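You operate a simulated robot arm through the tools that you are given. There is no shell and no other tool.

You run a simulated two-armed robot. Do the job below in one go: nothing can be reset, and whatever is moved stays where it is left.

Task
Try the site box's trip: main on, breaker 2 on, TEST, RESET, then both off again.

The check looks at the end state, three seconds after you hand in, the way a careful person would. Anything else that was tipped, shoved, dropped, spilled or broken makes it a failure.

Robot
Two 7-joint arms with fingered hands on one trunk that stands fixed in place. Base frame: the origin is at the foot of the trunk, x ahead of it, y to its left, z up. Readings come in mm, rad, newtons and seconds.
The left shoulder is at [22, 214, 1294], the right one opposite. With the tool pointing down near the work surface each hand reaches from about 120 to 600 mm from the base axis, measured 20 degrees to its own side. Payload 3.3 kg a hand.
Tool frame (each hand has its own): the origin (TCP) lies between the finger pads and is the grasp point; the fingertips stand 26 mm ahead of it; z points along the fingers, y is the line along which they close. The gripper opens to 132 mm; its body begins 73 mm behind the TCP. The gripper is a hand of 2 fingers: y runs from the thumb to the fingers, the wrist lies at [0, 0, -224] in the tool frame, and closing takes about 1.5 s.
Orientation is told as [roll, pitch, yaw] about the base's x, y, z axes, in that order, counted from this pose: with the fingers straight down and closing along the base's y, the tool's x points along the base's -x, its y along +y and its z along -z.

Tools
- The arms move only by the tool arm_command. It takes "left_motion", "right_motion" or both (then of equal length, played together; a hand with none holds still); each is a list of rows, each an object of numbers (a shift or turn left out is 0, a gripper value left out holds the last): "dx", "dy", "dz": the shift along the tool's x, y, z in units of 150 mm (1.0 is 150 mm); "wx", "wy", "wz": the turn, a rotation vector about the tool's x, y, z in units of 180 degrees (1.0 is 180 degrees); "fingers": the gripper command, from -1 (shut) to 1 (fully open), values between in proportion. In form: [{"dx": .., "dy": .., "dz": .., "wx": .., "wy": .., "wz": .., "fingers": ..}, ...]. A call has 1 to 20 rows; each row is the pose to reach, as a shift and turn from the pose commanded when the call began, along the tool's axes at that moment. A call with a number of a shift or a turn outside -1 to 1 is refused whole. Each row takes 0.2 s and may step no farther than 50 mm and 0.15 rad from the row before; otherwise, or with a gripper value out of range, the whole call is refused. A pose out of reach is approached as far as the arm can. The call stops where the force on the tool passes 40 N (or 10 N more than at its start, if that is more) or the arm is blocked; 0.2 s more then pass. Each finger travels about 153 mm/s and halts on what it meets, pressing with about 27 N; the grip force reading is that of the motor and also rises with nothing between the fingers. The clock runs only during rows and for 0.2 s after the last one: add rows that repeat a pose to give the fingers time. The reply holds the time, the measured pose of the TCP, the force on the tool along the base axes, the opening and the grip force, in the units named above and with some noise, with the torque about the TCP (base axes, N m) and any sound that the robot's microphone picked up, and new pictures: "views" is both (left out), scene, wrist or none (wrist: the cameras of the hands that moved).
- Cameras (640 x 400 px; columns grow to the right, rows downward): "scene" is now at [91.3, 37.5, 1467.3]; the picture's right is [0.42, -0.91, 0.00], its down [-0.53, -0.25, -0.81] and it looks along [0.74, 0.34, -0.58] (base axes); focal length 309 px, centre (320, 200). "left" rides on the left gripper at [-66, -3, -99] in its tool frame; the picture's right is [0.04, -1.00, 0.00], its down [0.83, 0.03, -0.55] and it looks along [0.55, 0.02, 0.83] (tool axes); focal length 261 px, centre (320, 200). "right" rides on the right gripper at [66, -3, -99] in its tool frame; the picture's right is [0.04, 1.00, 0.00], its down [-0.83, 0.03, -0.55] and it looks along [-0.55, 0.02, 0.83] (tool axes); focal length 261 px, centre (320, 200). There is no depth. A picture from a camera that has moved, and an enlarged one, comes with that camera's place and axes in the base frame and with its lens.
- raise_lower(by): moves the trunk up (or, below 0, down) by that many mm; the arms and the scene camera ride with it, the base frame stays. It gives what a move gives, with no picture.
- preshape(shape, hand): the hand has 2 fingers and takes this shape, open, in about a second: jaw (thumb against the fingers, like two jaws); tri (thumb and two fingers); tip (a fingertip pinch); poke (one finger out to press); point (the index stretched); flat (the hand flat); cup (the hand cupped); fist (a fist). The gripper value then closes the fingers along that shape, each until it touches; the sizes above hold for jaw. It gives what a move gives, with no picture.
- aim_head(pan, tilt): turns the head with the scene camera to pan (to the left, within 1.501 rad either way) and tilt (down, from -0.506 to 1.204), counted from straight ahead of the robot (the tilt from the chest, where the trunk bows). It gives what a move gives, and a new picture of the scene camera.
- inspect(camera, box): a new picture of the part [left, top, right, bottom] of that camera's present view, enlarged. It takes no simulated time.
- close_job(): hands the job in; it is judged then, once.

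Places have to be worked out from the pictures, the camera data and where the tool is seen. Open the grippers and draw the arms clear of the work before you hand the job in, unless the task says otherwise.

The tools are called after "Call:" by a JSON object that holds its "name" and its "arguments". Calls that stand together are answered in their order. arm_command: Moves the arms, as the interface text tells. Its arguments: {"type":"object","properties":{"left_motion":{"type":"array"},"right_motion":{"type":"array"},"views":{"type":"string","enum":["both","scene","wrist","none"]}},"required":[]} The other tools are called the same way: raise_lower (by) moves the trunk up or down; preshape (shape, hand) gives the hand a shape; aim_head (pan, tilt) turns the head that bears the scene camera; inspect (camera, box) takes an enlarged picture of a part of a camera's view; close_job () hands the job in.

At the start:

```text
clock: 0.0
left_tool_pos: [369.6, 404.4, 1281.8]
left_orientation: [0.0, -0.001, 0.001]
left_ft_force: [-0.4, 0.6, 0.7]
left_wrist_torque: [-0.01, 0.04, -0.01]
left_grip_width: 131.9
left_grip_force: 0.0
left_shape: jaw
right_tool_pos: [283.8, 14.6, 1232.6]
right_orientation: [0.0, 0.0, 0.001]
right_ft_force: [-0.2, -0.6, 0.2]
right_wrist_torque: [0.03, -0.02, -0.02]
right_grip_width: 131.8
right_grip_force: 0.0
right_shape: jaw
trunk travel left (down, up): [-575.0, 186.0]
head pan, tilt (commanded): [0.436, 0.621]
```

scene: 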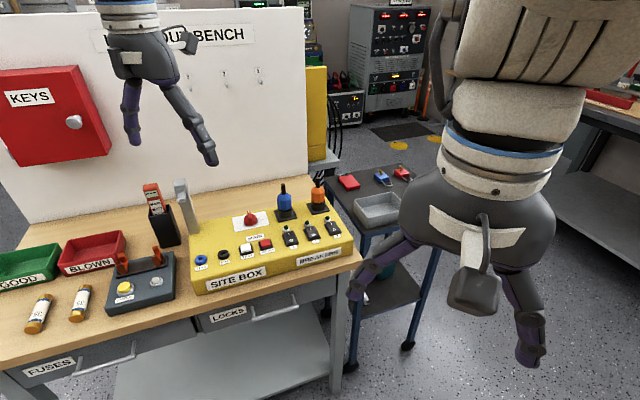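
right: 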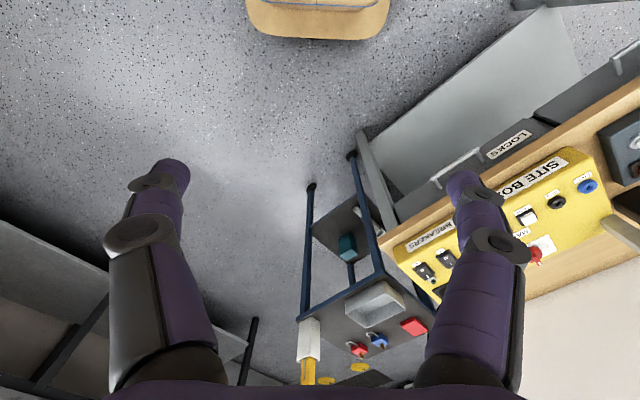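
left: 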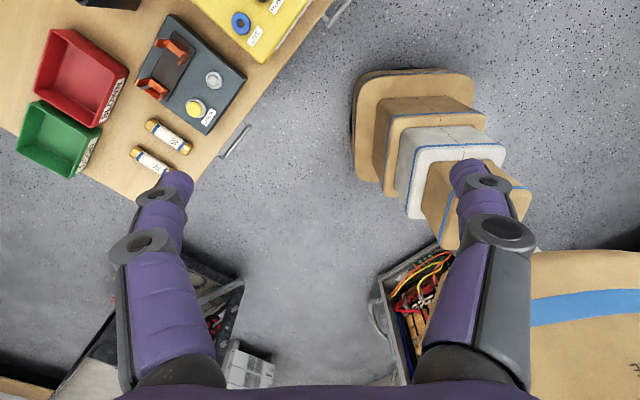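

I see a yellow site box on the bench with switches and buttons. I take an enlarged look at it before doing anything.

Call:
{"name": "inspect", "arguments": {"camera": "scene", "box": [180, 170, 360, 300]}}

Call:
{"name": "inspect", "arguments": {"camera": "scene", "box": [220, 195, 300, 265]}}

Call:
{"name": "inspect", "arguments": {"camera": "scene", "box": [270, 180, 350, 270]}}

Call:
{"name": "inspect", "arguments": {"camera": "right", "box": [380, 130, 640, 310]}}

```text
3.08 times, centred on (270, 235) of scene
camera zoom: at [91.3, 37.5, 1467.3], right [0.42, -0.91, 0.0], down [-0.53, -0.25, -0.81], along [0.74, 0.34, -0.58], focal length 951 px, centre (474, 92)
```

zoom: 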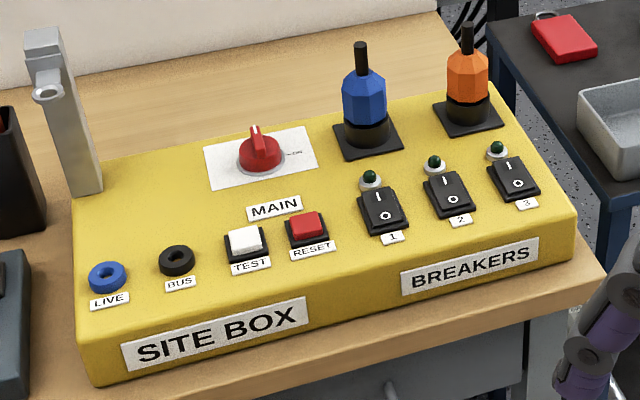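

```text
5.71 times, centred on (260, 230) of scene
camera zoom: at [91.3, 37.5, 1467.3], right [0.42, -0.91, 0.0], down [-0.53, -0.25, -0.81], along [0.74, 0.34, -0.58], focal length 1767 px, centre (663, 29)
```

zoom: 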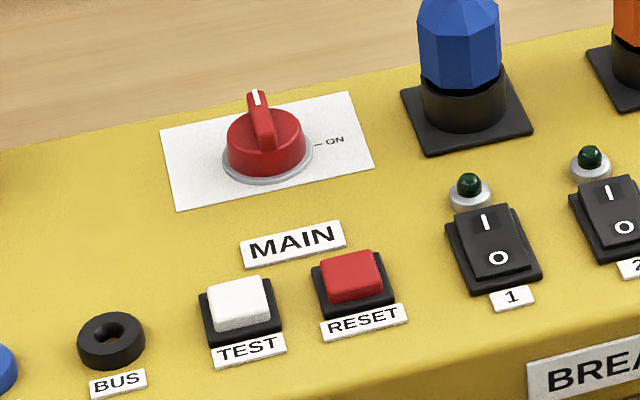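

```text
4.44 times, centred on (310, 225) of scene
camera zoom: at [91.3, 37.5, 1467.3], right [0.42, -0.91, 0.0], down [-0.53, -0.25, -0.81], along [0.74, 0.34, -0.58], focal length 1374 px, centre (364, 89)
```

zoom: 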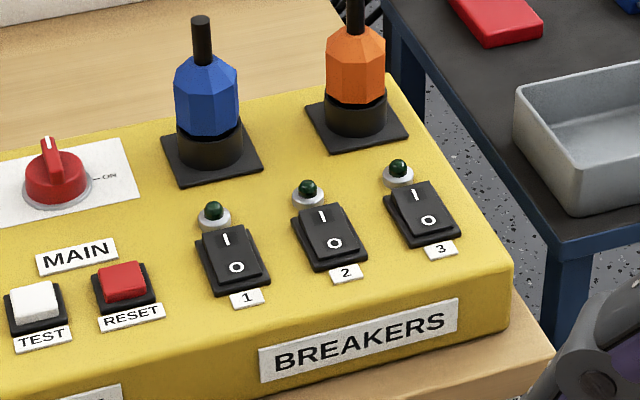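

```text
2.22 times, centred on (510, 220) of right
camera zoom: at [216.3, 11.7, 1331.8], right [-0.04, 1.0, 0.0], down [0.83, 0.03, 0.55], along [0.55, 0.02, -0.83], focal length 579 px, centre (-102, 156)
```

zoom: 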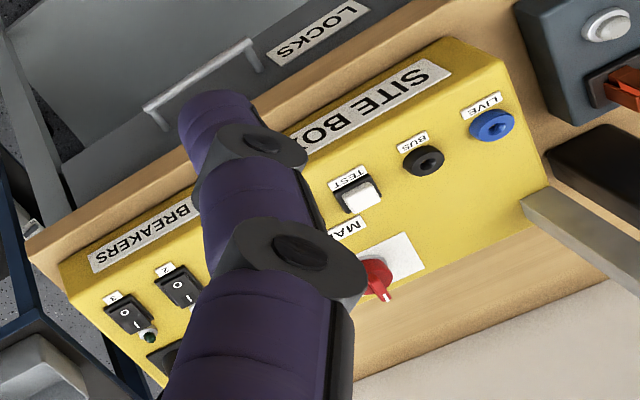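

The box stands on the bench around x 530–650, y 300–470, top near z 900–960, from matching the two views. I lower the trunk 150 mm so that the arm can reach out to it, with both hands still well above everything.

Call:
{"name": "raise_lower", "arguments": {"by": -150}}

```text
clock: 1.8
left_tool_pos: [369.0, 404.8, 1132.0]
left_orientation: [0.002, -0.001, 0.0]
left_ft_force: [-0.2, -0.1, 0.3]
left_wrist_torque: [0.01, -0.01, 0.01]
left_grip_width: 131.8
left_grip_force: 0.0
left_shape: jaw
right_tool_pos: [282.2, 13.4, 1083.9]
right_orientation: [0.001, -0.001, -0.001]
right_ft_force: [-0.1, 0.1, 0.6]
right_wrist_torque: [0.0, -0.01, 0.0]
right_grip_width: 132.1
right_grip_force: 0.1
right_shape: jaw
trunk travel left (down, up): [-425.0, 336.0]
head pan, tilt (commanded): [0.436, 0.621]
```

The trunk went down cleanly. Now I yaw the left hand by about 48° to line up with the box and move it 100 mm ahead, staying high.

Call:
{"name": "arm_command", "arguments": {"left_motion": [{"dx": -0.111, "wz": -0.0445}, {"dx": -0.222, "wz": -0.089}, {"dx": -0.333, "wz": -0.1335}, {"dx": -0.444, "wz": -0.178}, {"dx": -0.555, "wz": -0.2225}, {"dx": -0.667, "wz": -0.267}], "views": "both"}}

```text
clock: 3.1
left_tool_pos: [413.4, 425.4, 1142.9]
left_orientation: [-0.003, -0.001, 0.84]
left_ft_force: [-0.2, -0.9, 1.0]
left_wrist_torque: [0.03, -0.03, -0.01]
left_grip_width: 131.9
left_grip_force: 0.0
left_shape: jaw
left hand out of reach, approached as far as the arm can: row 5, 6
right_tool_pos: [280.0, 14.1, 1083.9]
right_orientation: [0.001, -0.001, -0.001]
right_ft_force: [-0.3, -0.3, 1.0]
right_wrist_torque: [0.02, -0.04, 0.02]
right_grip_width: 132.1
right_grip_force: 0.1
right_shape: jaw
trunk travel left (down, up): [-425.0, 336.0]
head pan, tilt (commanded): [0.436, 0.621]
camera scene: at [99.7, 36.9, 1317.2], right [0.42, -0.91, 0.0], down [-0.53, -0.25, -0.81], along [0.74, 0.34, -0.58], focal length 309 px, centre (320, 200)
camera left: at [459.5, 472.5, 1242.9], right [0.72, -0.7, 0.0], down [-0.58, -0.6, 0.55], along [-0.38, -0.4, -0.83], focal length 261 px, centre (320, 200)
```

scene: 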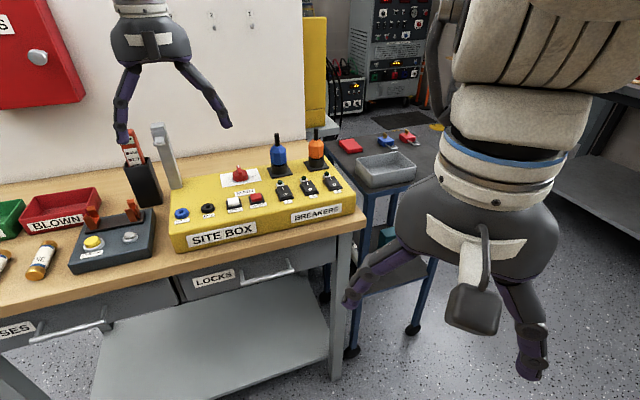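
left: 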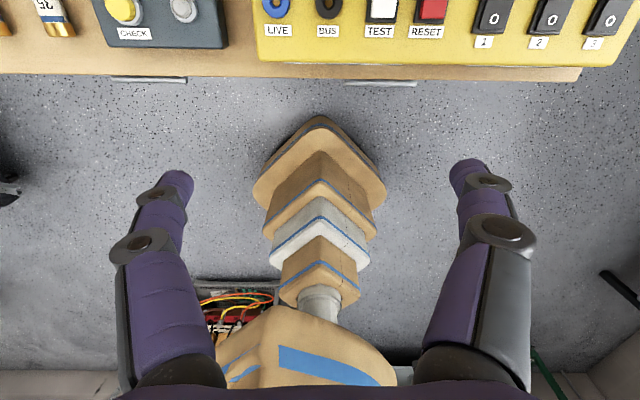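

The vertical tool pose is at the end of reach here, so I tilt the fingers outward 30° (towards the box) and come down 60 mm. This also makes the wrist camera look straight down on the box.

Call:
{"name": "arm_command", "arguments": {"left_motion": [{"dz": 0.1, "wy": -0.042}, {"dz": 0.2, "wy": -0.084}, {"dz": 0.3, "wy": -0.126}, {"dz": 0.4, "wy": -0.1667}], "views": "both"}}

```text
clock: 4.2
left_tool_pos: [415.3, 422.8, 1083.8]
left_orientation: [0.002, -0.527, 0.835]
left_ft_force: [0.0, 0.4, 0.1]
left_wrist_torque: [0.0, 0.03, -0.01]
left_grip_width: 132.1
left_grip_force: 0.0
left_shape: jaw
left hand out of reach, approached as far as the arm can: row 3
right_tool_pos: [280.8, 12.3, 1083.7]
right_orientation: [0.002, -0.001, 0.0]
right_ft_force: [-1.5, -0.7, 0.6]
right_wrist_torque: [0.02, 0.01, 0.02]
right_grip_width: 131.9
right_grip_force: 0.2
right_shape: jaw
trunk travel left (down, up): [-425.0, 336.0]
head pan, tilt (commanded): [0.436, 0.621]
camera scene: at [101.2, 35.9, 1317.0], right [0.42, -0.91, 0.0], down [-0.53, -0.25, -0.81], along [0.74, 0.34, -0.58], focal length 309 px, centre (320, 200)
camera left: at [422.1, 427.3, 1202.3], right [0.72, -0.7, -0.02], down [-0.69, -0.72, 0.06], along [-0.06, -0.03, -1.0], focal length 261 px, centre (320, 200)
```

scene: 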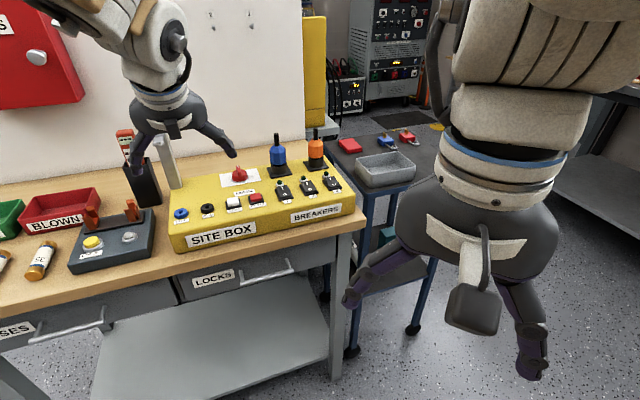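
left: 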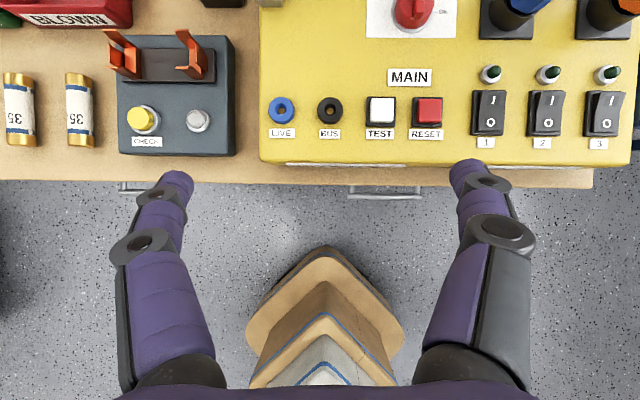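

The wrist camera now looks straight down at the box, and the bench and box turn out to run at about 45°. I take enlargements from both cameras to work out heights and places.

Call:
{"name": "inspect", "arguments": {"camera": "left", "box": [250, 0, 450, 125]}}

Call:
{"name": "inspect", "arguments": {"camera": "left", "box": [440, 30, 640, 155]}}

Call:
{"name": "inspect", "arguments": {"camera": "scene", "box": [165, 145, 265, 245]}}

Call:
{"name": "inspect", "arguments": {"camera": "scene", "box": [250, 135, 360, 235]}}

```text
3.20 times, centred on (350, 62) of left
camera zoom: at [422.1, 427.3, 1202.3], right [0.72, -0.7, -0.02], down [-0.69, -0.72, 0.06], along [-0.06, -0.03, -1.0], focal length 834 px, centre (224, 640)
```

zoom: 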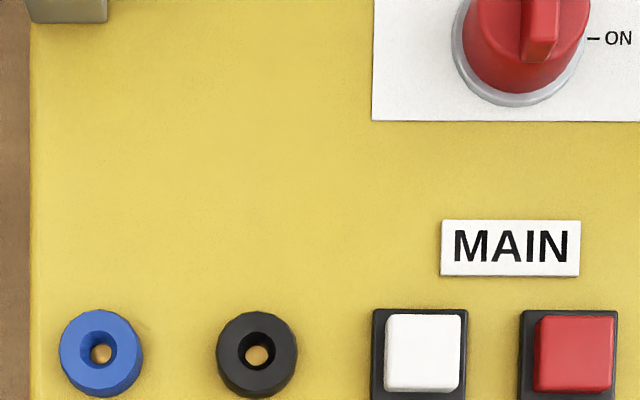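

```text
3.20 times, centred on (540, 92) of left
camera zoom: at [422.1, 427.3, 1202.3], right [0.72, -0.7, -0.02], down [-0.69, -0.72, 0.06], along [-0.06, -0.03, -1.0], focal length 834 px, centre (-384, 544)
```

zoom: 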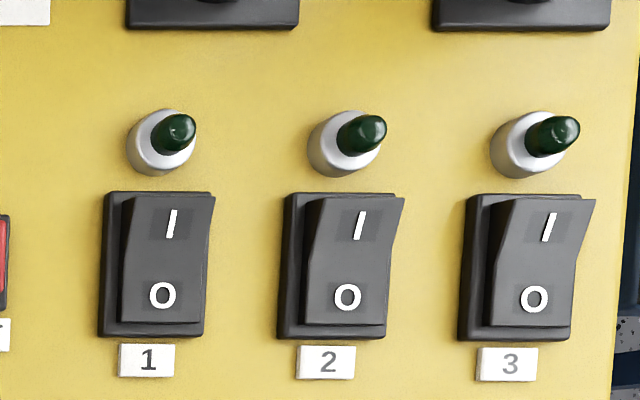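

```text
4.00 times, centred on (215, 195) of scene
camera zoom: at [101.2, 35.9, 1317.0], right [0.42, -0.91, 0.0], down [-0.53, -0.25, -0.81], along [0.74, 0.34, -0.58], focal length 1237 px, centre (740, 220)
```

zoom: 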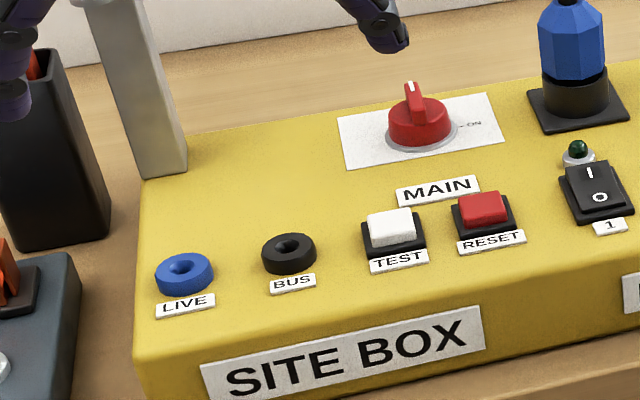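

```text
4.00 times, centred on (305, 185) of scene
camera zoom: at [101.2, 35.9, 1317.0], right [0.42, -0.91, 0.0], down [-0.53, -0.25, -0.81], along [0.74, 0.34, -0.58], focal length 1237 px, centre (380, 260)
```

zoom: 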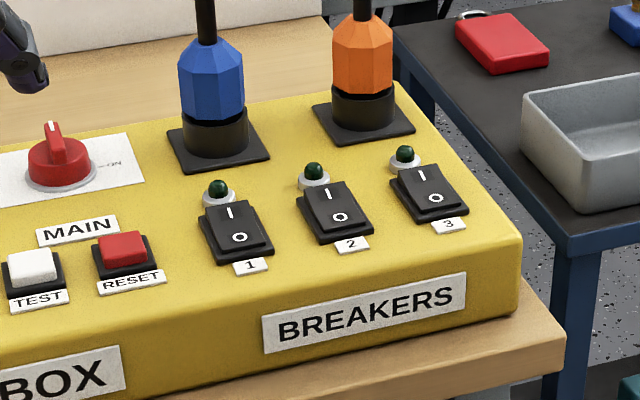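

The box top turns out flat at about z 913: TEST cap near (520, 441, 920), RESET near (556, 406, 919), knob near (613, 492). I put the left hand in the poke shape in free air to see where its fingertip lies.

Call:
{"name": "preshape", "arguments": {"hand": "left", "shape": "poke"}}

Call:
{"name": "inspect", "arguments": {"camera": "left", "box": [0, 0, 640, 400]}}

Call:
{"name": "inspect", "arguments": {"camera": "scene", "box": [80, 60, 280, 190]}}

```text
clock: 5.0
left_tool_pos: [416.0, 425.7, 1082.4]
left_orientation: [0.0, -0.523, 0.84]
left_ft_force: [0.5, 0.5, 0.2]
left_wrist_torque: [0.01, 0.02, -0.01]
left_grip_width: 0.0
left_grip_force: 0.1
left_shape: poke
right_tool_pos: [282.4, 14.2, 1083.4]
right_orientation: [0.001, -0.001, 0.001]
right_ft_force: [0.0, -0.1, -0.5]
right_wrist_torque: [-0.03, 0.02, 0.02]
right_grip_width: 131.8
right_grip_force: 0.0
right_shape: jaw
trunk travel left (down, up): [-425.0, 336.0]
head pan, tilt (commanded): [0.436, 0.621]
```

```text
1.00 times, centred on (320, 200) of left (not enlarged: the box is as wide or as high as the picture)
camera zoom: at [423.2, 429.7, 1200.9], right [0.72, -0.69, -0.02], down [-0.69, -0.72, 0.07], along [-0.06, -0.03, -1.0], focal length 261 px, centre (320, 200)
```

zoom: 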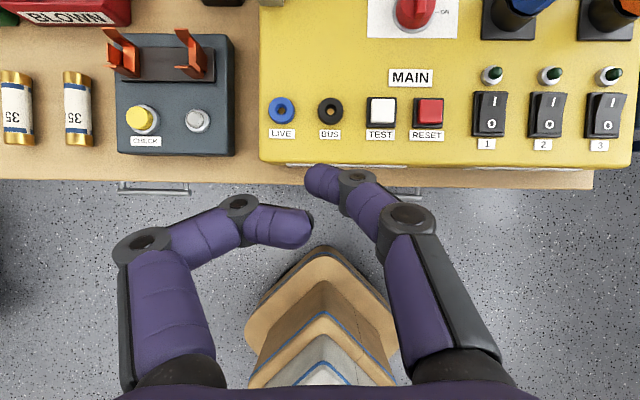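

```text
3.08 times, centred on (180, 125) of scene
camera zoom: at [102.2, 37.4, 1316.9], right [0.42, -0.91, 0.0], down [-0.53, -0.25, -0.81], along [0.74, 0.34, -0.58], focal length 951 px, centre (751, 431)
```

zoom: 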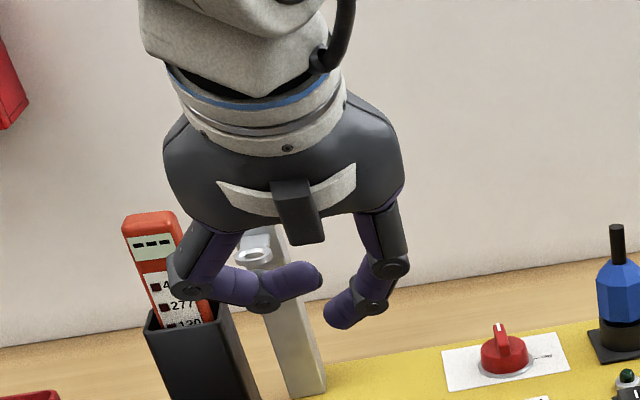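

In poke shape the finger tip sits on the tool axis about 26 mm ahead of the TCP, with the thumb curled to the left. I try the point shape too, to compare how far its finger stands clear of the thumb.

Call:
{"name": "preshape", "arguments": {"hand": "left", "shape": "point"}}

Call:
{"name": "inspect", "arguments": {"camera": "left", "box": [0, 0, 640, 400]}}

Call:
{"name": "inspect", "arguments": {"camera": "scene", "box": [80, 60, 280, 190]}}

```text
clock: 6.0
left_tool_pos: [416.4, 424.6, 1081.7]
left_orientation: [-0.001, -0.522, 0.84]
left_ft_force: [0.0, -0.1, 0.2]
left_wrist_torque: [-0.01, 0.02, -0.02]
left_grip_width: 126.0
left_grip_force: 0.1
left_shape: point
right_tool_pos: [283.0, 14.6, 1082.8]
right_orientation: [0.0, 0.0, 0.0]
right_ft_force: [0.0, 0.0, 0.6]
right_wrist_torque: [-0.03, 0.01, 0.0]
right_grip_width: 132.0
right_grip_force: 0.1
right_shape: jaw
trunk travel left (down, up): [-425.0, 336.0]
head pan, tilt (commanded): [0.436, 0.621]
```

```text
1.00 times, centred on (320, 200) of left (not enlarged: the box is as wide or as high as the picture)
camera zoom: at [423.1, 429.8, 1200.9], right [0.72, -0.69, -0.02], down [-0.69, -0.72, 0.07], along [-0.06, -0.03, -1.0], focal length 261 px, centre (320, 200)
```

zoom: 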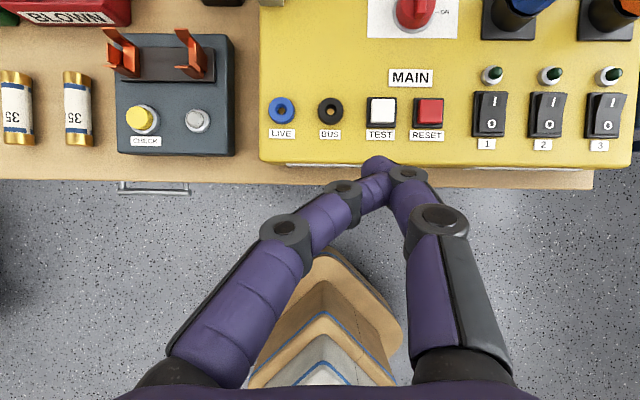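

```text
3.08 times, centred on (180, 125) of scene
camera zoom: at [102.2, 37.5, 1316.9], right [0.42, -0.91, 0.0], down [-0.53, -0.25, -0.81], along [0.74, 0.34, -0.58], focal length 951 px, centre (751, 431)
```

zoom: 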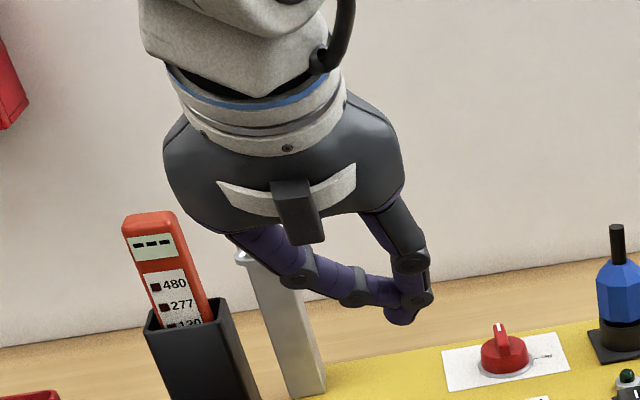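

Point brings the finger against the thumb and is less clean, so I go back to poke. Then I move the hand 100 mm towards the box to see the knob and breakers from above.

Call:
{"name": "preshape", "arguments": {"hand": "left", "shape": "poke"}}

Call:
{"name": "arm_command", "arguments": {"left_motion": [{"dx": -0.144, "dz": 0.083, "wx": 0.0029, "wz": 0.005}, {"dx": -0.289, "dz": 0.167, "wx": 0.0058, "wz": 0.01}, {"dx": -0.433, "dz": 0.25, "wx": 0.0087, "wz": 0.0149}, {"dx": -0.577, "dz": 0.333, "wx": 0.0087, "wz": 0.0149}, {"dx": -0.577, "dz": 0.333, "wx": 0.0087, "wz": 0.0149}], "views": "both"}}

```text
clock: 6.8
left_tool_pos: [414.4, 426.4, 1082.4]
left_orientation: [-0.001, -0.522, 0.84]
left_ft_force: [0.2, 0.8, -0.3]
left_wrist_torque: [0.02, -0.01, -0.01]
left_grip_width: 0.1
left_grip_force: 0.0
left_shape: poke
right_tool_pos: [282.3, 13.3, 1084.0]
right_orientation: [0.001, 0.0, 0.0]
right_ft_force: [-0.7, -0.3, -0.5]
right_wrist_torque: [0.02, 0.02, 0.0]
right_grip_width: 131.6
right_grip_force: 0.1
right_shape: jaw
trunk travel left (down, up): [-425.0, 336.0]
head pan, tilt (commanded): [0.436, 0.621]
```

```text
clock: 8.1
left_tool_pos: [481.1, 499.8, 1083.9]
left_orientation: [0.001, -0.524, 0.783]
left_ft_force: [-0.1, 0.0, 0.5]
left_wrist_torque: [-0.02, -0.01, -0.02]
left_grip_width: 0.2
left_grip_force: 0.0
left_shape: poke
right_tool_pos: [282.2, 13.4, 1084.3]
right_orientation: [0.0, -0.001, 0.001]
right_ft_force: [-0.2, 0.4, -0.1]
right_wrist_torque: [0.03, 0.03, -0.02]
right_grip_width: 132.2
right_grip_force: 0.1
right_shape: jaw
trunk travel left (down, up): [-425.0, 336.0]
head pan, tilt (commanded): [0.436, 0.621]
camera scene: at [101.9, 37.2, 1316.9], right [0.42, -0.91, 0.0], down [-0.53, -0.25, -0.81], along [0.74, 0.34, -0.58], focal length 309 px, centre (320, 200)
camera left: at [489.6, 503.2, 1201.6], right [0.68, -0.73, -0.02], down [-0.73, -0.68, 0.06], along [-0.06, -0.03, -1.0], focal length 261 px, centre (320, 200)
```

scene: 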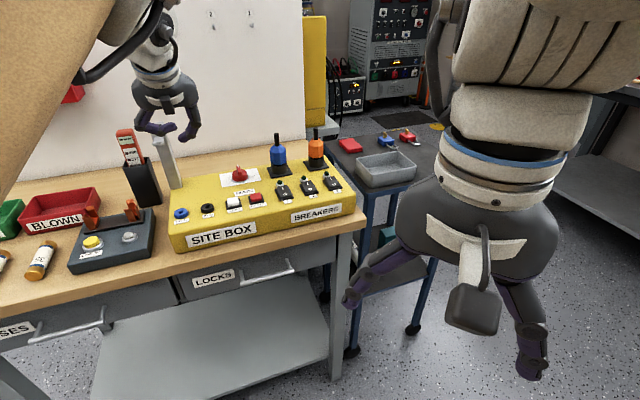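
left: 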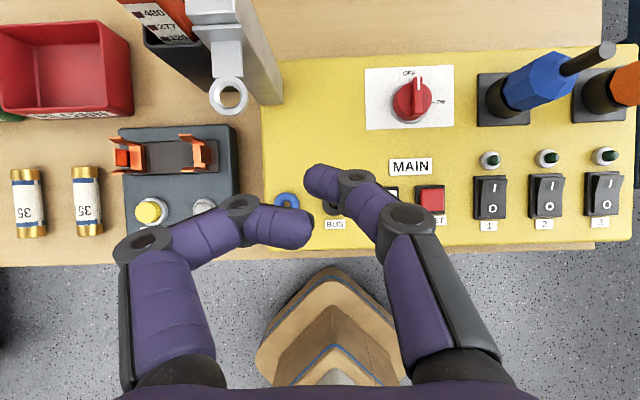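

Now the knob is in view from above, with OFF and ON marks on its plate; I look closer at it and at the breakers.

Call:
{"name": "inspect", "arguments": {"camera": "left", "box": [355, 50, 467, 120]}}

Call:
{"name": "inspect", "arguments": {"camera": "left", "box": [460, 130, 640, 242]}}

Call:
{"name": "inspect", "arguments": {"camera": "scene", "box": [210, 155, 274, 215]}}

Call:
{"name": "inspect", "arguments": {"camera": "scene", "box": [100, 90, 260, 190]}}

```text
5.71 times, centred on (411, 85) of left
camera zoom: at [489.6, 503.2, 1201.6], right [0.68, -0.73, -0.02], down [-0.73, -0.68, 0.06], along [-0.06, -0.03, -1.0], focal length 1489 px, centre (-200, 857)
```

zoom: 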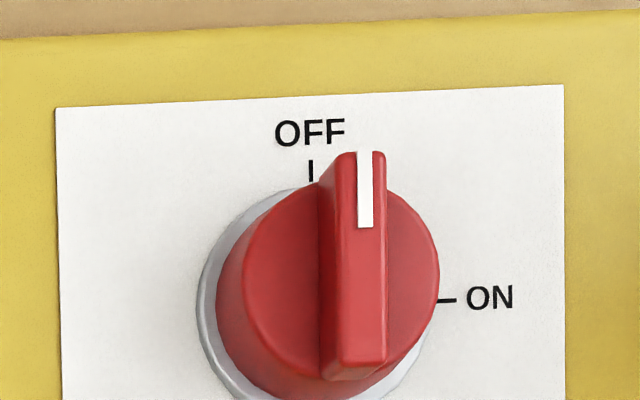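

```text
3.56 times, centred on (550, 186) of left
camera zoom: at [489.6, 503.2, 1201.6], right [0.68, -0.73, -0.02], down [-0.73, -0.68, 0.06], along [-0.06, -0.03, -1.0], focal length 927 px, centre (-498, 250)
```

zoom: 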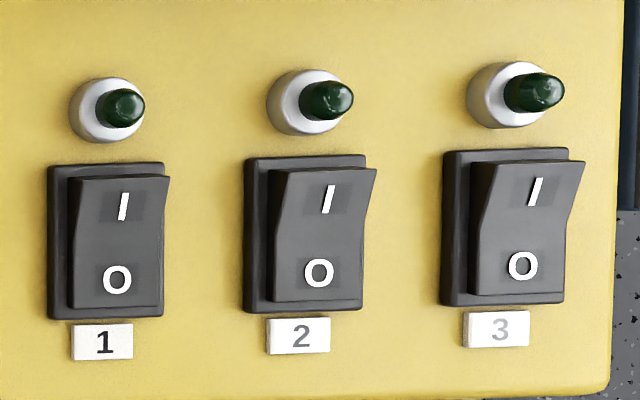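

```text
6.67 times, centred on (242, 185) of scene
camera zoom: at [101.9, 37.2, 1316.9], right [0.42, -0.91, 0.0], down [-0.53, -0.25, -0.81], along [0.74, 0.34, -0.58], focal length 2061 px, centre (840, 300)
```

zoom: 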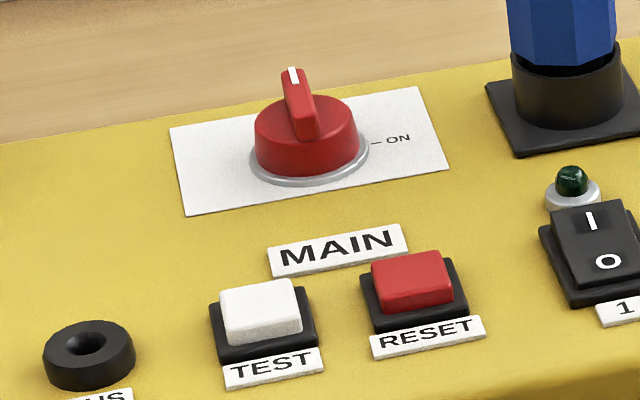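

```text
4.00 times, centred on (180, 140) of scene
camera zoom: at [101.9, 37.2, 1316.9], right [0.42, -0.91, 0.0], down [-0.53, -0.25, -0.81], along [0.74, 0.34, -0.58], focal length 1237 px, centre (880, 440)
```

zoom: 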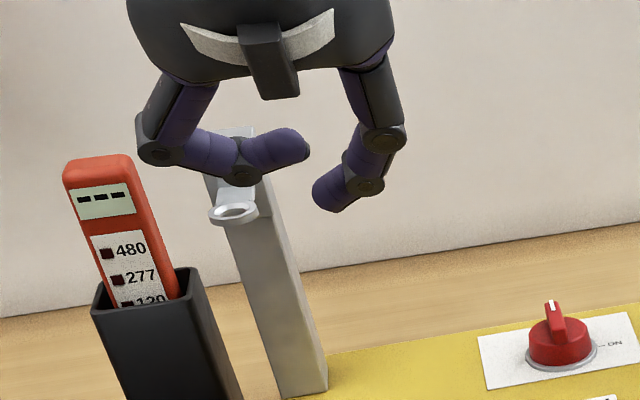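

The knob centre works out at about (615, 494), its bar from z 930 to 940, lying along OFF; a tall bracket stands back-left near (490–530, 580–620) and the blue plug at (684, 425), both to be kept clear. I turn the left hand to a 45° tilt at azimuth 30° for reach and bring the fingertip above and to the right of the knob's near end, at z about 985.

Call:
{"name": "arm_command", "arguments": {"left_motion": [{"dx": -0.0125, "dy": -0.135, "dz": 0.11, "wx": 0.0085, "wy": -0.0139, "wz": 0.011}, {"dx": -0.025, "dy": -0.27, "dz": 0.221, "wx": 0.0169, "wy": -0.0278, "wz": 0.0221}, {"dx": -0.0375, "dy": -0.4055, "dz": 0.3315, "wx": 0.0254, "wy": -0.0417, "wz": 0.0332}, {"dx": -0.05, "dy": -0.541, "dz": 0.442, "wx": 0.0339, "wy": -0.0555, "wz": 0.0442}, {"dx": -0.0625, "dy": -0.676, "dz": 0.5525, "wx": 0.0423, "wy": -0.0694, "wz": 0.0553}, {"dx": -0.075, "dy": -0.811, "dz": 0.663, "wx": 0.0508, "wy": -0.0833, "wz": 0.0663}, {"dx": -0.075, "dy": -0.811, "dz": 0.663, "wx": 0.0508, "wy": -0.0833, "wz": 0.0663}], "views": "both"}}

```text
clock: 9.7
left_tool_pos: [610.7, 455.2, 1002.8]
left_orientation: [0.0, -0.788, 0.523]
left_ft_force: [0.1, -0.3, 0.9]
left_wrist_torque: [0.0, 0.01, -0.02]
left_grip_width: 0.0
left_grip_force: 0.0
left_shape: poke
right_tool_pos: [282.1, 14.3, 1084.5]
right_orientation: [0.002, 0.001, 0.0]
right_ft_force: [0.4, 0.3, -0.5]
right_wrist_torque: [-0.01, 0.0, 0.01]
right_grip_width: 131.8
right_grip_force: 0.1
right_shape: jaw
trunk travel left (down, up): [-425.0, 336.0]
head pan, tilt (commanded): [0.436, 0.621]
camera scene: at [102.0, 37.4, 1316.9], right [0.42, -0.91, 0.0], down [-0.53, -0.25, -0.81], along [0.74, 0.34, -0.58], focal length 309 px, centre (320, 200)
camera left: at [591.6, 441.0, 1118.6], right [0.47, -0.88, -0.03], down [-0.87, -0.46, -0.2], along [0.16, 0.12, -0.98], focal length 261 px, centre (320, 200)
```

scene: 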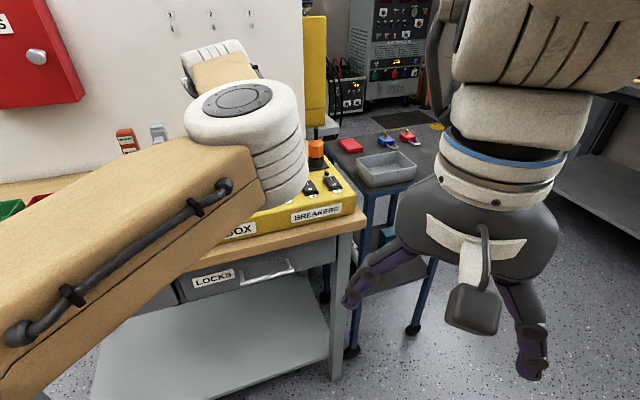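
left: 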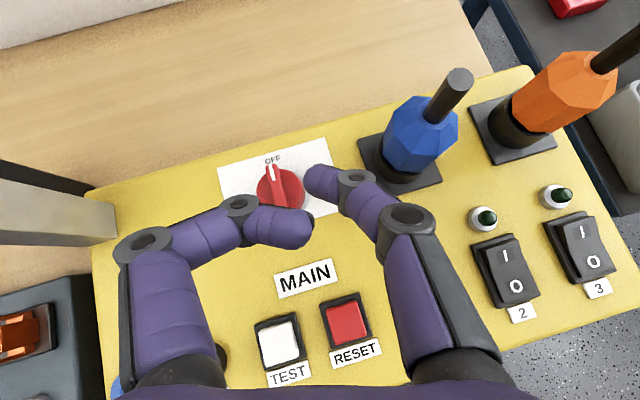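

The arm reaches this pose well. I zoom in to compare fingertip and knob positions before descending.

Call:
{"name": "inspect", "arguments": {"camera": "left", "box": [215, 130, 375, 230]}}

Call:
{"name": "inspect", "arguments": {"camera": "right", "box": [380, 100, 640, 262]}}

```text
4.00 times, centred on (295, 180) of left
camera zoom: at [591.6, 441.0, 1118.6], right [0.47, -0.88, -0.03], down [-0.87, -0.46, -0.2], along [0.16, 0.12, -0.98], focal length 1043 px, centre (420, 280)
```

zoom: 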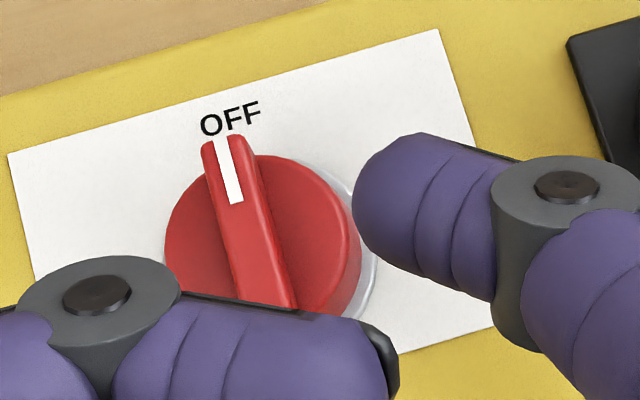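

```text
2.46 times, centred on (510, 181) of right
camera zoom: at [216.1, 11.6, 1181.8], right [-0.04, 1.0, 0.0], down [0.83, 0.03, 0.55], along [0.55, 0.02, -0.83], focal length 642 px, centre (-148, 247)
```

zoom: 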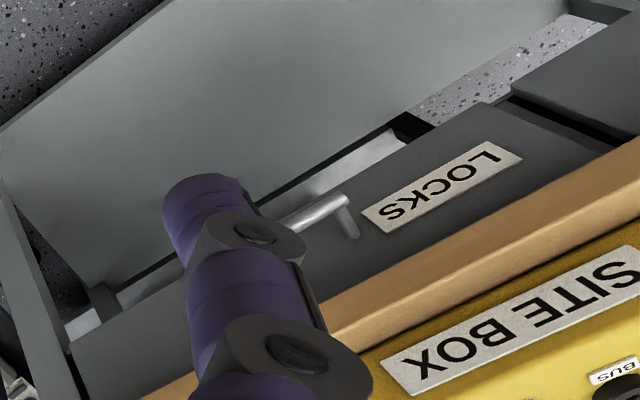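

The fingertip is a ball of about 9 mm radius sitting on the tool axis, now right of the knob's bar; the curled thumb rides about 12 mm above the bar's top at working height. I lower the tip about 49 mm straight down to bar height, to the right of the bar and outside the knob body.

Call:
{"name": "arm_command", "arguments": {"left_motion": [{"dx": 0.054, "dy": 0.002, "dz": 0.063}, {"dx": 0.108, "dy": 0.004, "dz": 0.126}, {"dx": 0.161, "dy": 0.005, "dz": 0.189}, {"dx": 0.215, "dy": 0.007, "dz": 0.2515}, {"dx": 0.215, "dy": 0.007, "dz": 0.2515}], "views": "wrist"}}

Call:
{"name": "inspect", "arguments": {"camera": "left", "box": [215, 130, 375, 230]}}

```text
clock: 10.8
left_tool_pos: [613.7, 458.3, 951.4]
left_orientation: [0.0, -0.787, 0.52]
left_ft_force: [0.4, -0.1, -0.3]
left_wrist_torque: [0.0, 0.03, 0.0]
left_grip_width: 0.0
left_grip_force: 0.1
left_shape: poke
right_tool_pos: [282.8, 12.8, 1083.5]
right_orientation: [0.001, 0.0, 0.0]
right_ft_force: [-0.2, -0.2, -0.4]
right_wrist_torque: [0.01, 0.02, 0.0]
right_grip_width: 131.7
right_grip_force: 0.1
right_shape: jaw
trunk travel left (down, up): [-425.0, 336.0]
head pan, tilt (commanded): [0.436, 0.621]
camera left: at [594.9, 444.4, 1068.5], right [0.47, -0.88, -0.03], down [-0.87, -0.46, -0.2], along [0.16, 0.12, -0.98], focal length 261 px, centre (320, 200)
```

left: 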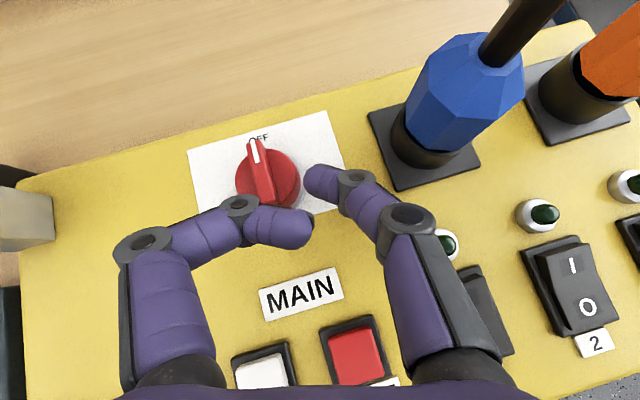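

```text
4.00 times, centred on (295, 180) of left
camera zoom: at [594.9, 444.4, 1068.5], right [0.47, -0.88, -0.03], down [-0.87, -0.46, -0.2], along [0.16, 0.12, -0.98], focal length 1043 px, centre (420, 280)
```

zoom: 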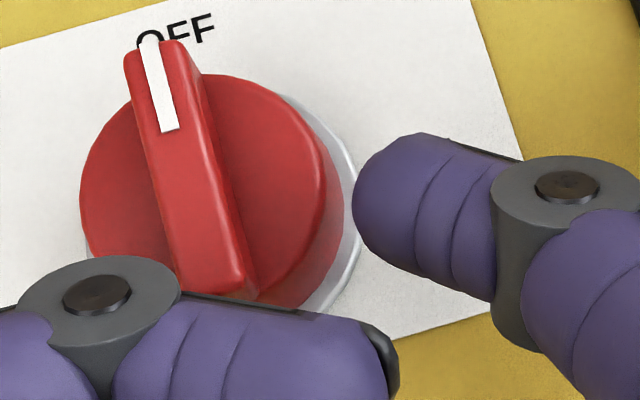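

Tip height is now about right (ball centre z ≈ 939) and it sits about 26 mm right of the bar. I now push the bar's near end leftward along the arc for the first half of the clockwise turn, then check.

Call:
{"name": "arm_command", "arguments": {"left_motion": [{"dx": 0.0149, "dy": 0.053, "dz": -0.0149}, {"dx": 0.0227, "dy": 0.0811, "dz": -0.0227}, {"dx": 0.0413, "dy": 0.1023, "dz": -0.0413}, {"dx": 0.0557, "dy": 0.1293, "dz": -0.0557}, {"dx": 0.0642, "dy": 0.161, "dz": -0.0642}], "views": "wrist"}}

Call:
{"name": "inspect", "arguments": {"camera": "left", "box": [215, 130, 375, 230]}}

```text
clock: 12.1
left_tool_pos: [590.0, 472.0, 952.4]
left_orientation: [0.001, -0.787, 0.525]
left_ft_force: [0.8, -0.5, -0.7]
left_wrist_torque: [0.02, -0.02, 0.01]
left_grip_width: 0.0
left_grip_force: 0.0
left_shape: poke
right_tool_pos: [283.2, 13.8, 1083.3]
right_orientation: [-0.001, 0.001, -0.001]
right_ft_force: [-0.5, 0.3, 0.0]
right_wrist_torque: [0.02, 0.01, 0.0]
right_grip_width: 132.0
right_grip_force: 0.1
right_shape: jaw
trunk travel left (down, up): [-425.0, 336.0]
head pan, tilt (commanded): [0.436, 0.621]
camera left: at [571.1, 458.3, 1068.9], right [0.47, -0.88, -0.03], down [-0.87, -0.46, -0.2], along [0.16, 0.12, -0.98], focal length 261 px, centre (320, 200)
```

left: 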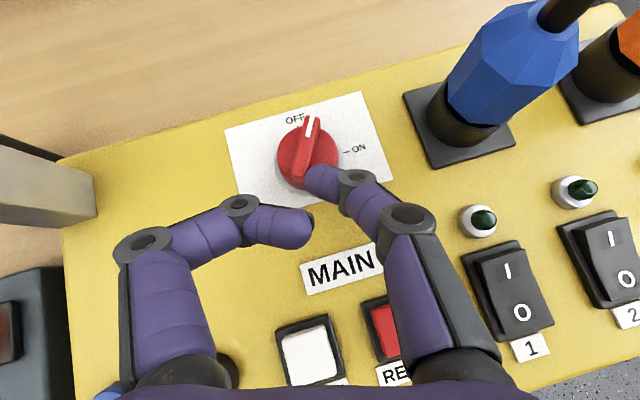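

```text
4.00 times, centred on (295, 180) of left
camera zoom: at [571.1, 458.3, 1068.9], right [0.47, -0.88, -0.03], down [-0.87, -0.46, -0.2], along [0.16, 0.12, -0.98], focal length 1043 px, centre (420, 280)
```

zoom: 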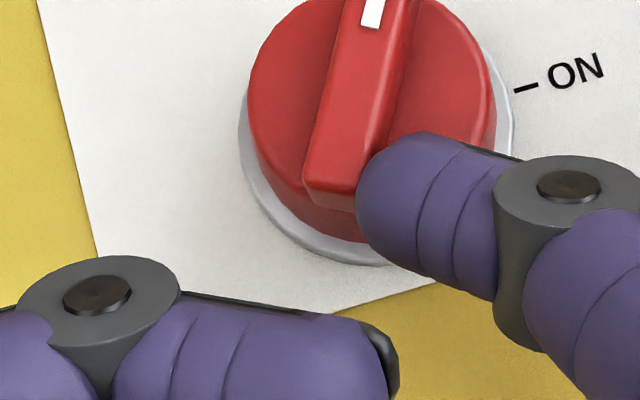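

The knob has turned roughly 27° clockwise with hardly any force. I continue along the arc towards the ON position.

Call:
{"name": "arm_command", "arguments": {"left_motion": [{"dx": 0.0055, "dy": 0.0317, "dz": -0.0055}, {"dx": 0.0036, "dy": 0.0601, "dz": -0.0036}, {"dx": -0.0041, "dy": 0.0865, "dz": 0.0041}, {"dx": -0.0159, "dy": 0.1095, "dz": 0.0159}], "views": "wrist"}}

Call:
{"name": "inspect", "arguments": {"camera": "left", "box": [255, 100, 415, 200]}}

```text
clock: 13.1
left_tool_pos: [584.8, 487.1, 952.1]
left_orientation: [0.001, -0.786, 0.524]
left_ft_force: [-4.9, -4.0, 0.1]
left_wrist_torque: [-0.07, 0.09, -0.02]
left_grip_width: 0.0
left_grip_force: 0.1
left_shape: poke
right_tool_pos: [280.7, 14.4, 1083.7]
right_orientation: [0.0, 0.001, 0.001]
right_ft_force: [0.2, 0.8, 0.5]
right_wrist_torque: [0.02, 0.0, 0.0]
right_grip_width: 131.8
right_grip_force: 0.1
right_shape: jaw
trunk travel left (down, up): [-425.0, 336.0]
head pan, tilt (commanded): [0.436, 0.621]
camera left: at [565.3, 473.8, 1068.4], right [0.47, -0.88, -0.03], down [-0.87, -0.46, -0.2], along [0.16, 0.12, -0.98], focal length 261 px, centre (320, 200)
```

left: 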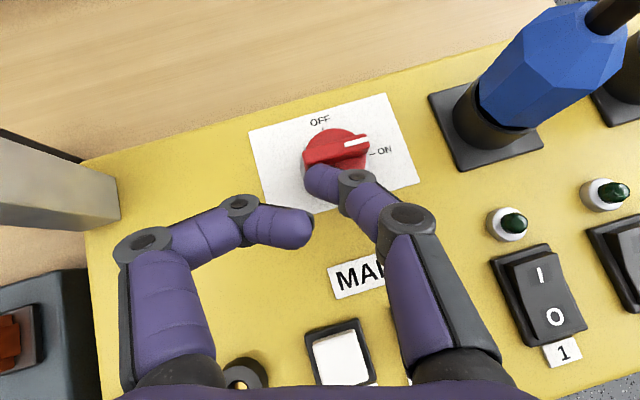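

```text
4.00 times, centred on (335, 150) of left
camera zoom: at [565.3, 473.8, 1068.4], right [0.47, -0.88, -0.03], down [-0.87, -0.46, -0.2], along [0.16, 0.12, -0.98], focal length 1043 px, centre (260, 400)
```

zoom: 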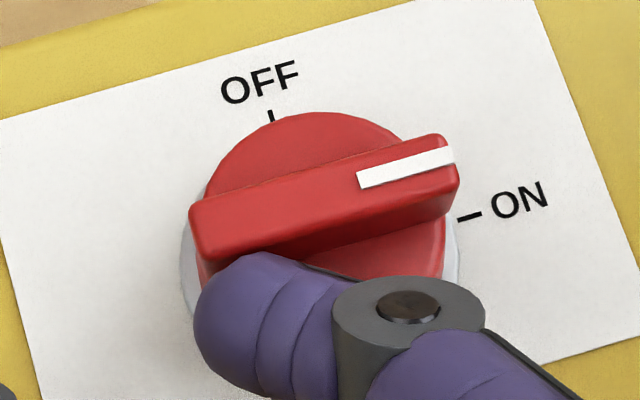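

MAIN now lies at ON, parallel with the plate, against its stop with about 6 N. I draw the finger back from the bar, rise 48 mm and start moving towards the breakers.

Call:
{"name": "arm_command", "arguments": {"left_motion": [{"dx": 0.0364, "dy": -0.0138, "dz": -0.0364}, {"dx": -0.077, "dy": -0.0138, "dz": -0.1494}, {"dx": -0.19, "dy": -0.0138, "dz": -0.2624}, {"dx": -0.175, "dy": -0.2, "dz": -0.277}, {"dx": -0.16, "dy": -0.387, "dz": -0.292}, {"dx": -0.145, "dy": -0.573, "dz": -0.307}, {"dx": -0.145, "dy": -0.573, "dz": -0.307}], "views": "both"}}

```text
clock: 14.7
left_tool_pos: [611.6, 413.4, 1003.2]
left_orientation: [0.001, -0.789, 0.537]
left_ft_force: [-0.3, -0.3, -0.4]
left_wrist_torque: [-0.01, 0.03, -0.01]
left_grip_width: 0.1
left_grip_force: 0.2
left_shape: poke
right_tool_pos: [282.1, 14.0, 1083.6]
right_orientation: [0.001, -0.002, 0.0]
right_ft_force: [0.1, 0.7, -0.1]
right_wrist_torque: [0.0, 0.01, 0.0]
right_grip_width: 131.8
right_grip_force: 0.0
right_shape: jaw
trunk travel left (down, up): [-425.0, 336.0]
head pan, tilt (commanded): [0.436, 0.621]
camera scene: at [102.1, 37.8, 1316.9], right [0.42, -0.91, 0.0], down [-0.53, -0.25, -0.81], along [0.74, 0.34, -0.58], focal length 309 px, centre (320, 200)
camera left: at [592.2, 398.3, 1118.4], right [0.49, -0.87, -0.03], down [-0.86, -0.47, -0.2], along [0.16, 0.12, -0.98], focal length 261 px, centre (320, 200)
```

scene: 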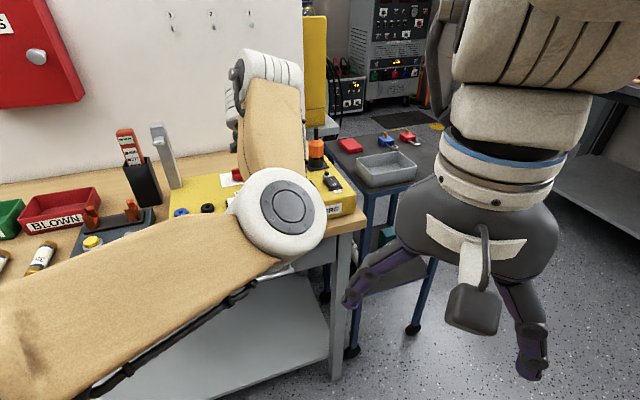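
left: 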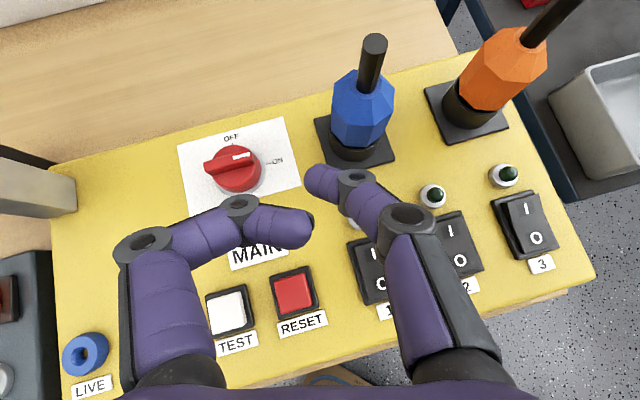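

The knob rests at ON, the lamps are still dark, and breaker 2's "I" end checks out near (652, 328). I move the fingertip to hover over it, about 30 mm above.

Call:
{"name": "arm_command", "arguments": {"left_motion": [{"dx": 0.055, "dy": -0.157, "dz": 0.0013}, {"dx": 0.11, "dy": -0.313, "dz": 0.0026}, {"dx": 0.165, "dy": -0.47, "dz": 0.004}, {"dx": 0.22, "dy": -0.6265, "dz": 0.0053}, {"dx": 0.22, "dy": -0.6265, "dz": 0.0053}], "views": "wrist"}}

Call:
{"name": "inspect", "arguments": {"camera": "left", "box": [255, 120, 415, 220]}}

```text
clock: 15.8
left_tool_pos: [640.0, 329.4, 981.8]
left_orientation: [-0.001, -0.796, 0.55]
left_ft_force: [-0.1, 0.2, 1.1]
left_wrist_torque: [0.01, -0.04, -0.02]
left_grip_width: 0.0
left_grip_force: 0.1
left_shape: poke
right_tool_pos: [282.4, 13.9, 1083.3]
right_orientation: [0.001, -0.001, -0.003]
right_ft_force: [-0.1, -0.4, 1.3]
right_wrist_torque: [0.03, -0.03, -0.01]
right_grip_width: 132.0
right_grip_force: 0.1
right_shape: jaw
trunk travel left (down, up): [-425.0, 336.0]
head pan, tilt (commanded): [0.436, 0.621]
camera left: at [619.9, 314.8, 1097.1], right [0.5, -0.87, -0.03], down [-0.85, -0.48, -0.21], along [0.17, 0.13, -0.98], focal length 261 px, centre (320, 200)
```

left: 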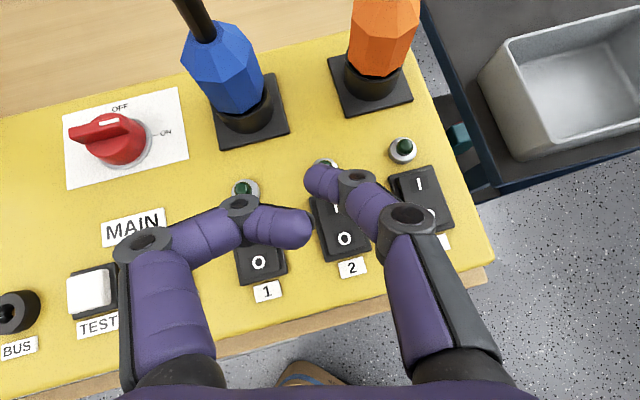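

```text
4.00 times, centred on (335, 170) of left
camera zoom: at [619.9, 314.8, 1097.1], right [0.5, -0.87, -0.03], down [-0.85, -0.48, -0.21], along [0.17, 0.13, -0.98], focal length 1043 px, centre (260, 320)
```

zoom: 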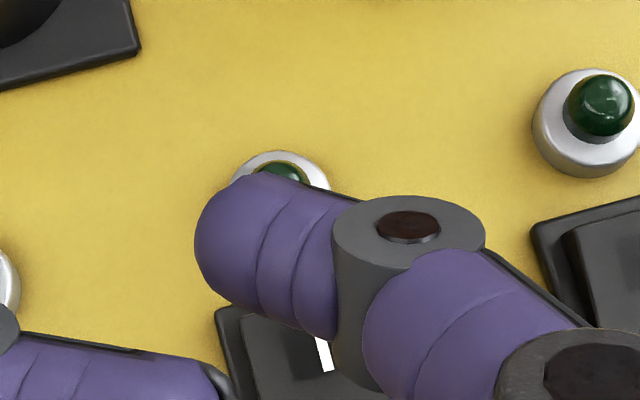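

The hand settled about 8 mm short in y. I correct by about 9 mm and come down to roughly 8 mm above the rocker's "I" end.

Call:
{"name": "arm_command", "arguments": {"left_motion": [{"dx": 0.036, "dy": -0.0128, "dz": 0.025}, {"dx": 0.072, "dy": -0.0255, "dz": 0.05}, {"dx": 0.108, "dy": -0.0383, "dz": 0.0755}, {"dx": 0.144, "dy": -0.051, "dz": 0.1007}, {"dx": 0.144, "dy": -0.051, "dz": 0.1007}], "views": "wrist"}}

Call:
{"name": "inspect", "arguments": {"camera": "left", "box": [255, 130, 415, 230]}}

```text
clock: 17.1
left_tool_pos: [639.0, 326.8, 956.4]
left_orientation: [0.007, -0.8, 0.553]
left_ft_force: [-0.3, 0.8, 0.1]
left_wrist_torque: [-0.01, -0.01, -0.02]
left_grip_width: 0.0
left_grip_force: 0.2
left_shape: poke
right_tool_pos: [282.6, 14.5, 1083.9]
right_orientation: [0.0, 0.0, 0.001]
right_ft_force: [-0.1, -0.2, -0.5]
right_wrist_torque: [-0.01, 0.02, -0.01]
right_grip_width: 131.8
right_grip_force: 0.0
right_shape: jaw
trunk travel left (down, up): [-425.0, 336.0]
head pan, tilt (commanded): [0.436, 0.621]
camera left: at [620.2, 311.0, 1072.8], right [0.5, -0.86, -0.03], down [-0.85, -0.49, -0.21], along [0.17, 0.14, -0.98], focal length 261 px, centre (320, 200)
```

left: 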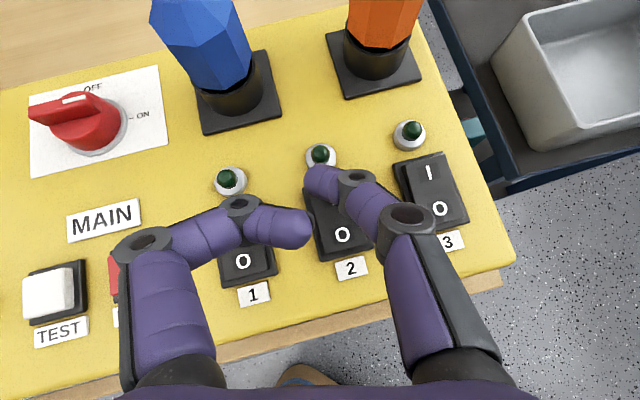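

```text
4.00 times, centred on (335, 180) of left
camera zoom: at [620.2, 311.0, 1072.8], right [0.5, -0.86, -0.03], down [-0.85, -0.49, -0.21], along [0.17, 0.14, -0.98], focal length 1043 px, centre (260, 280)
```

zoom: 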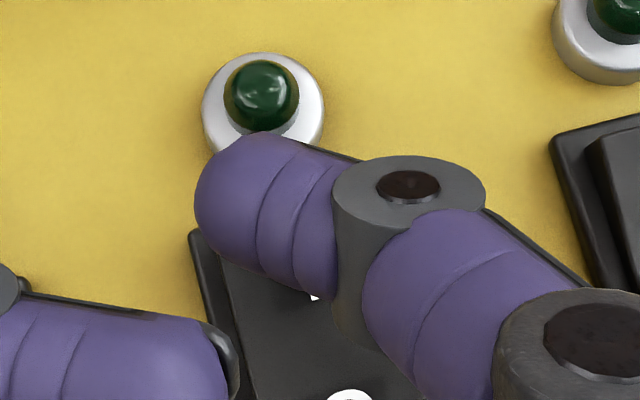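

The tip is over the "I" end but a little far back (about 3 mm from lamp 2). I shift it a few mm towards the robot and right, with a small yaw decrease to ease the arm's reach.

Call:
{"name": "arm_command", "arguments": {"left_motion": [{"dx": 0.0115, "dy": -0.0102, "dz": -0.0118, "wx": 0.0171, "wz": 0.0166}, {"dx": 0.023, "dy": -0.0204, "dz": -0.0237, "wx": 0.0343, "wz": 0.0333}, {"dx": 0.023, "dy": -0.0204, "dz": -0.0237, "wx": 0.0343, "wz": 0.0333}, {"dx": 0.023, "dy": -0.0204, "dz": -0.0237, "wx": 0.0343, "wz": 0.0333}], "views": "wrist"}}

Call:
{"name": "inspect", "arguments": {"camera": "left", "box": [255, 130, 415, 230]}}

```text
clock: 18.2
left_tool_pos: [636.7, 331.0, 957.0]
left_orientation: [0.022, -0.806, 0.403]
left_ft_force: [-0.7, 0.4, 0.2]
left_wrist_torque: [0.02, 0.03, 0.03]
left_grip_width: 0.0
left_grip_force: 0.0
left_shape: poke
right_tool_pos: [283.6, 15.1, 1082.6]
right_orientation: [0.0, -0.002, 0.001]
right_ft_force: [0.1, -0.3, 0.1]
right_wrist_torque: [-0.02, 0.0, -0.03]
right_grip_width: 132.0
right_grip_force: 0.1
right_shape: jaw
trunk travel left (down, up): [-425.0, 336.0]
head pan, tilt (commanded): [0.436, 0.621]
stopped in row 4 (left hand): the arm was blocked; the commanded pose is now the measured one
camera left: at [615.5, 316.6, 1073.2], right [0.38, -0.92, -0.04], down [-0.91, -0.36, -0.22], along [0.18, 0.12, -0.98], focal length 261 px, centre (320, 200)
```

left: 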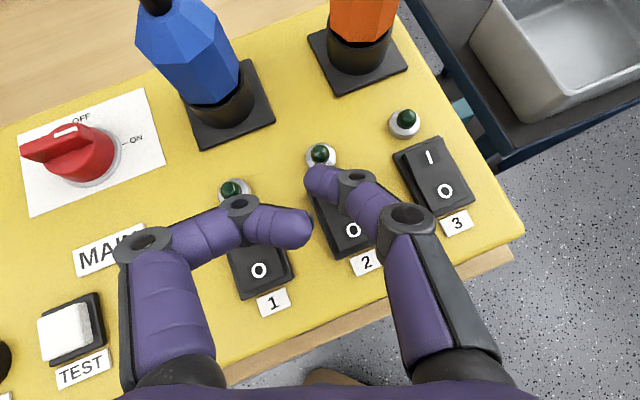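

```text
4.00 times, centred on (335, 180) of left
camera zoom: at [615.5, 316.6, 1073.2], right [0.38, -0.92, -0.04], down [-0.91, -0.36, -0.22], along [0.18, 0.12, -0.98], focal length 1043 px, centre (260, 280)
```

zoom: 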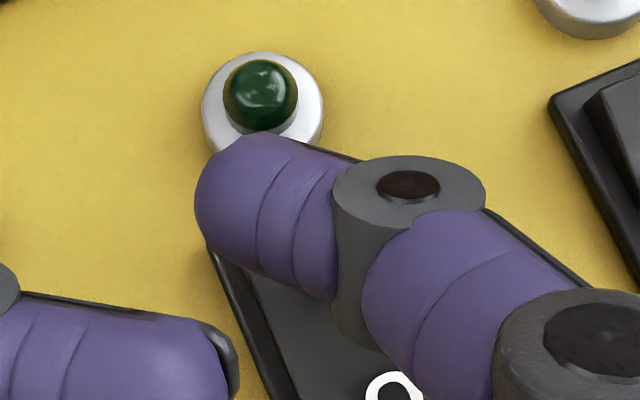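

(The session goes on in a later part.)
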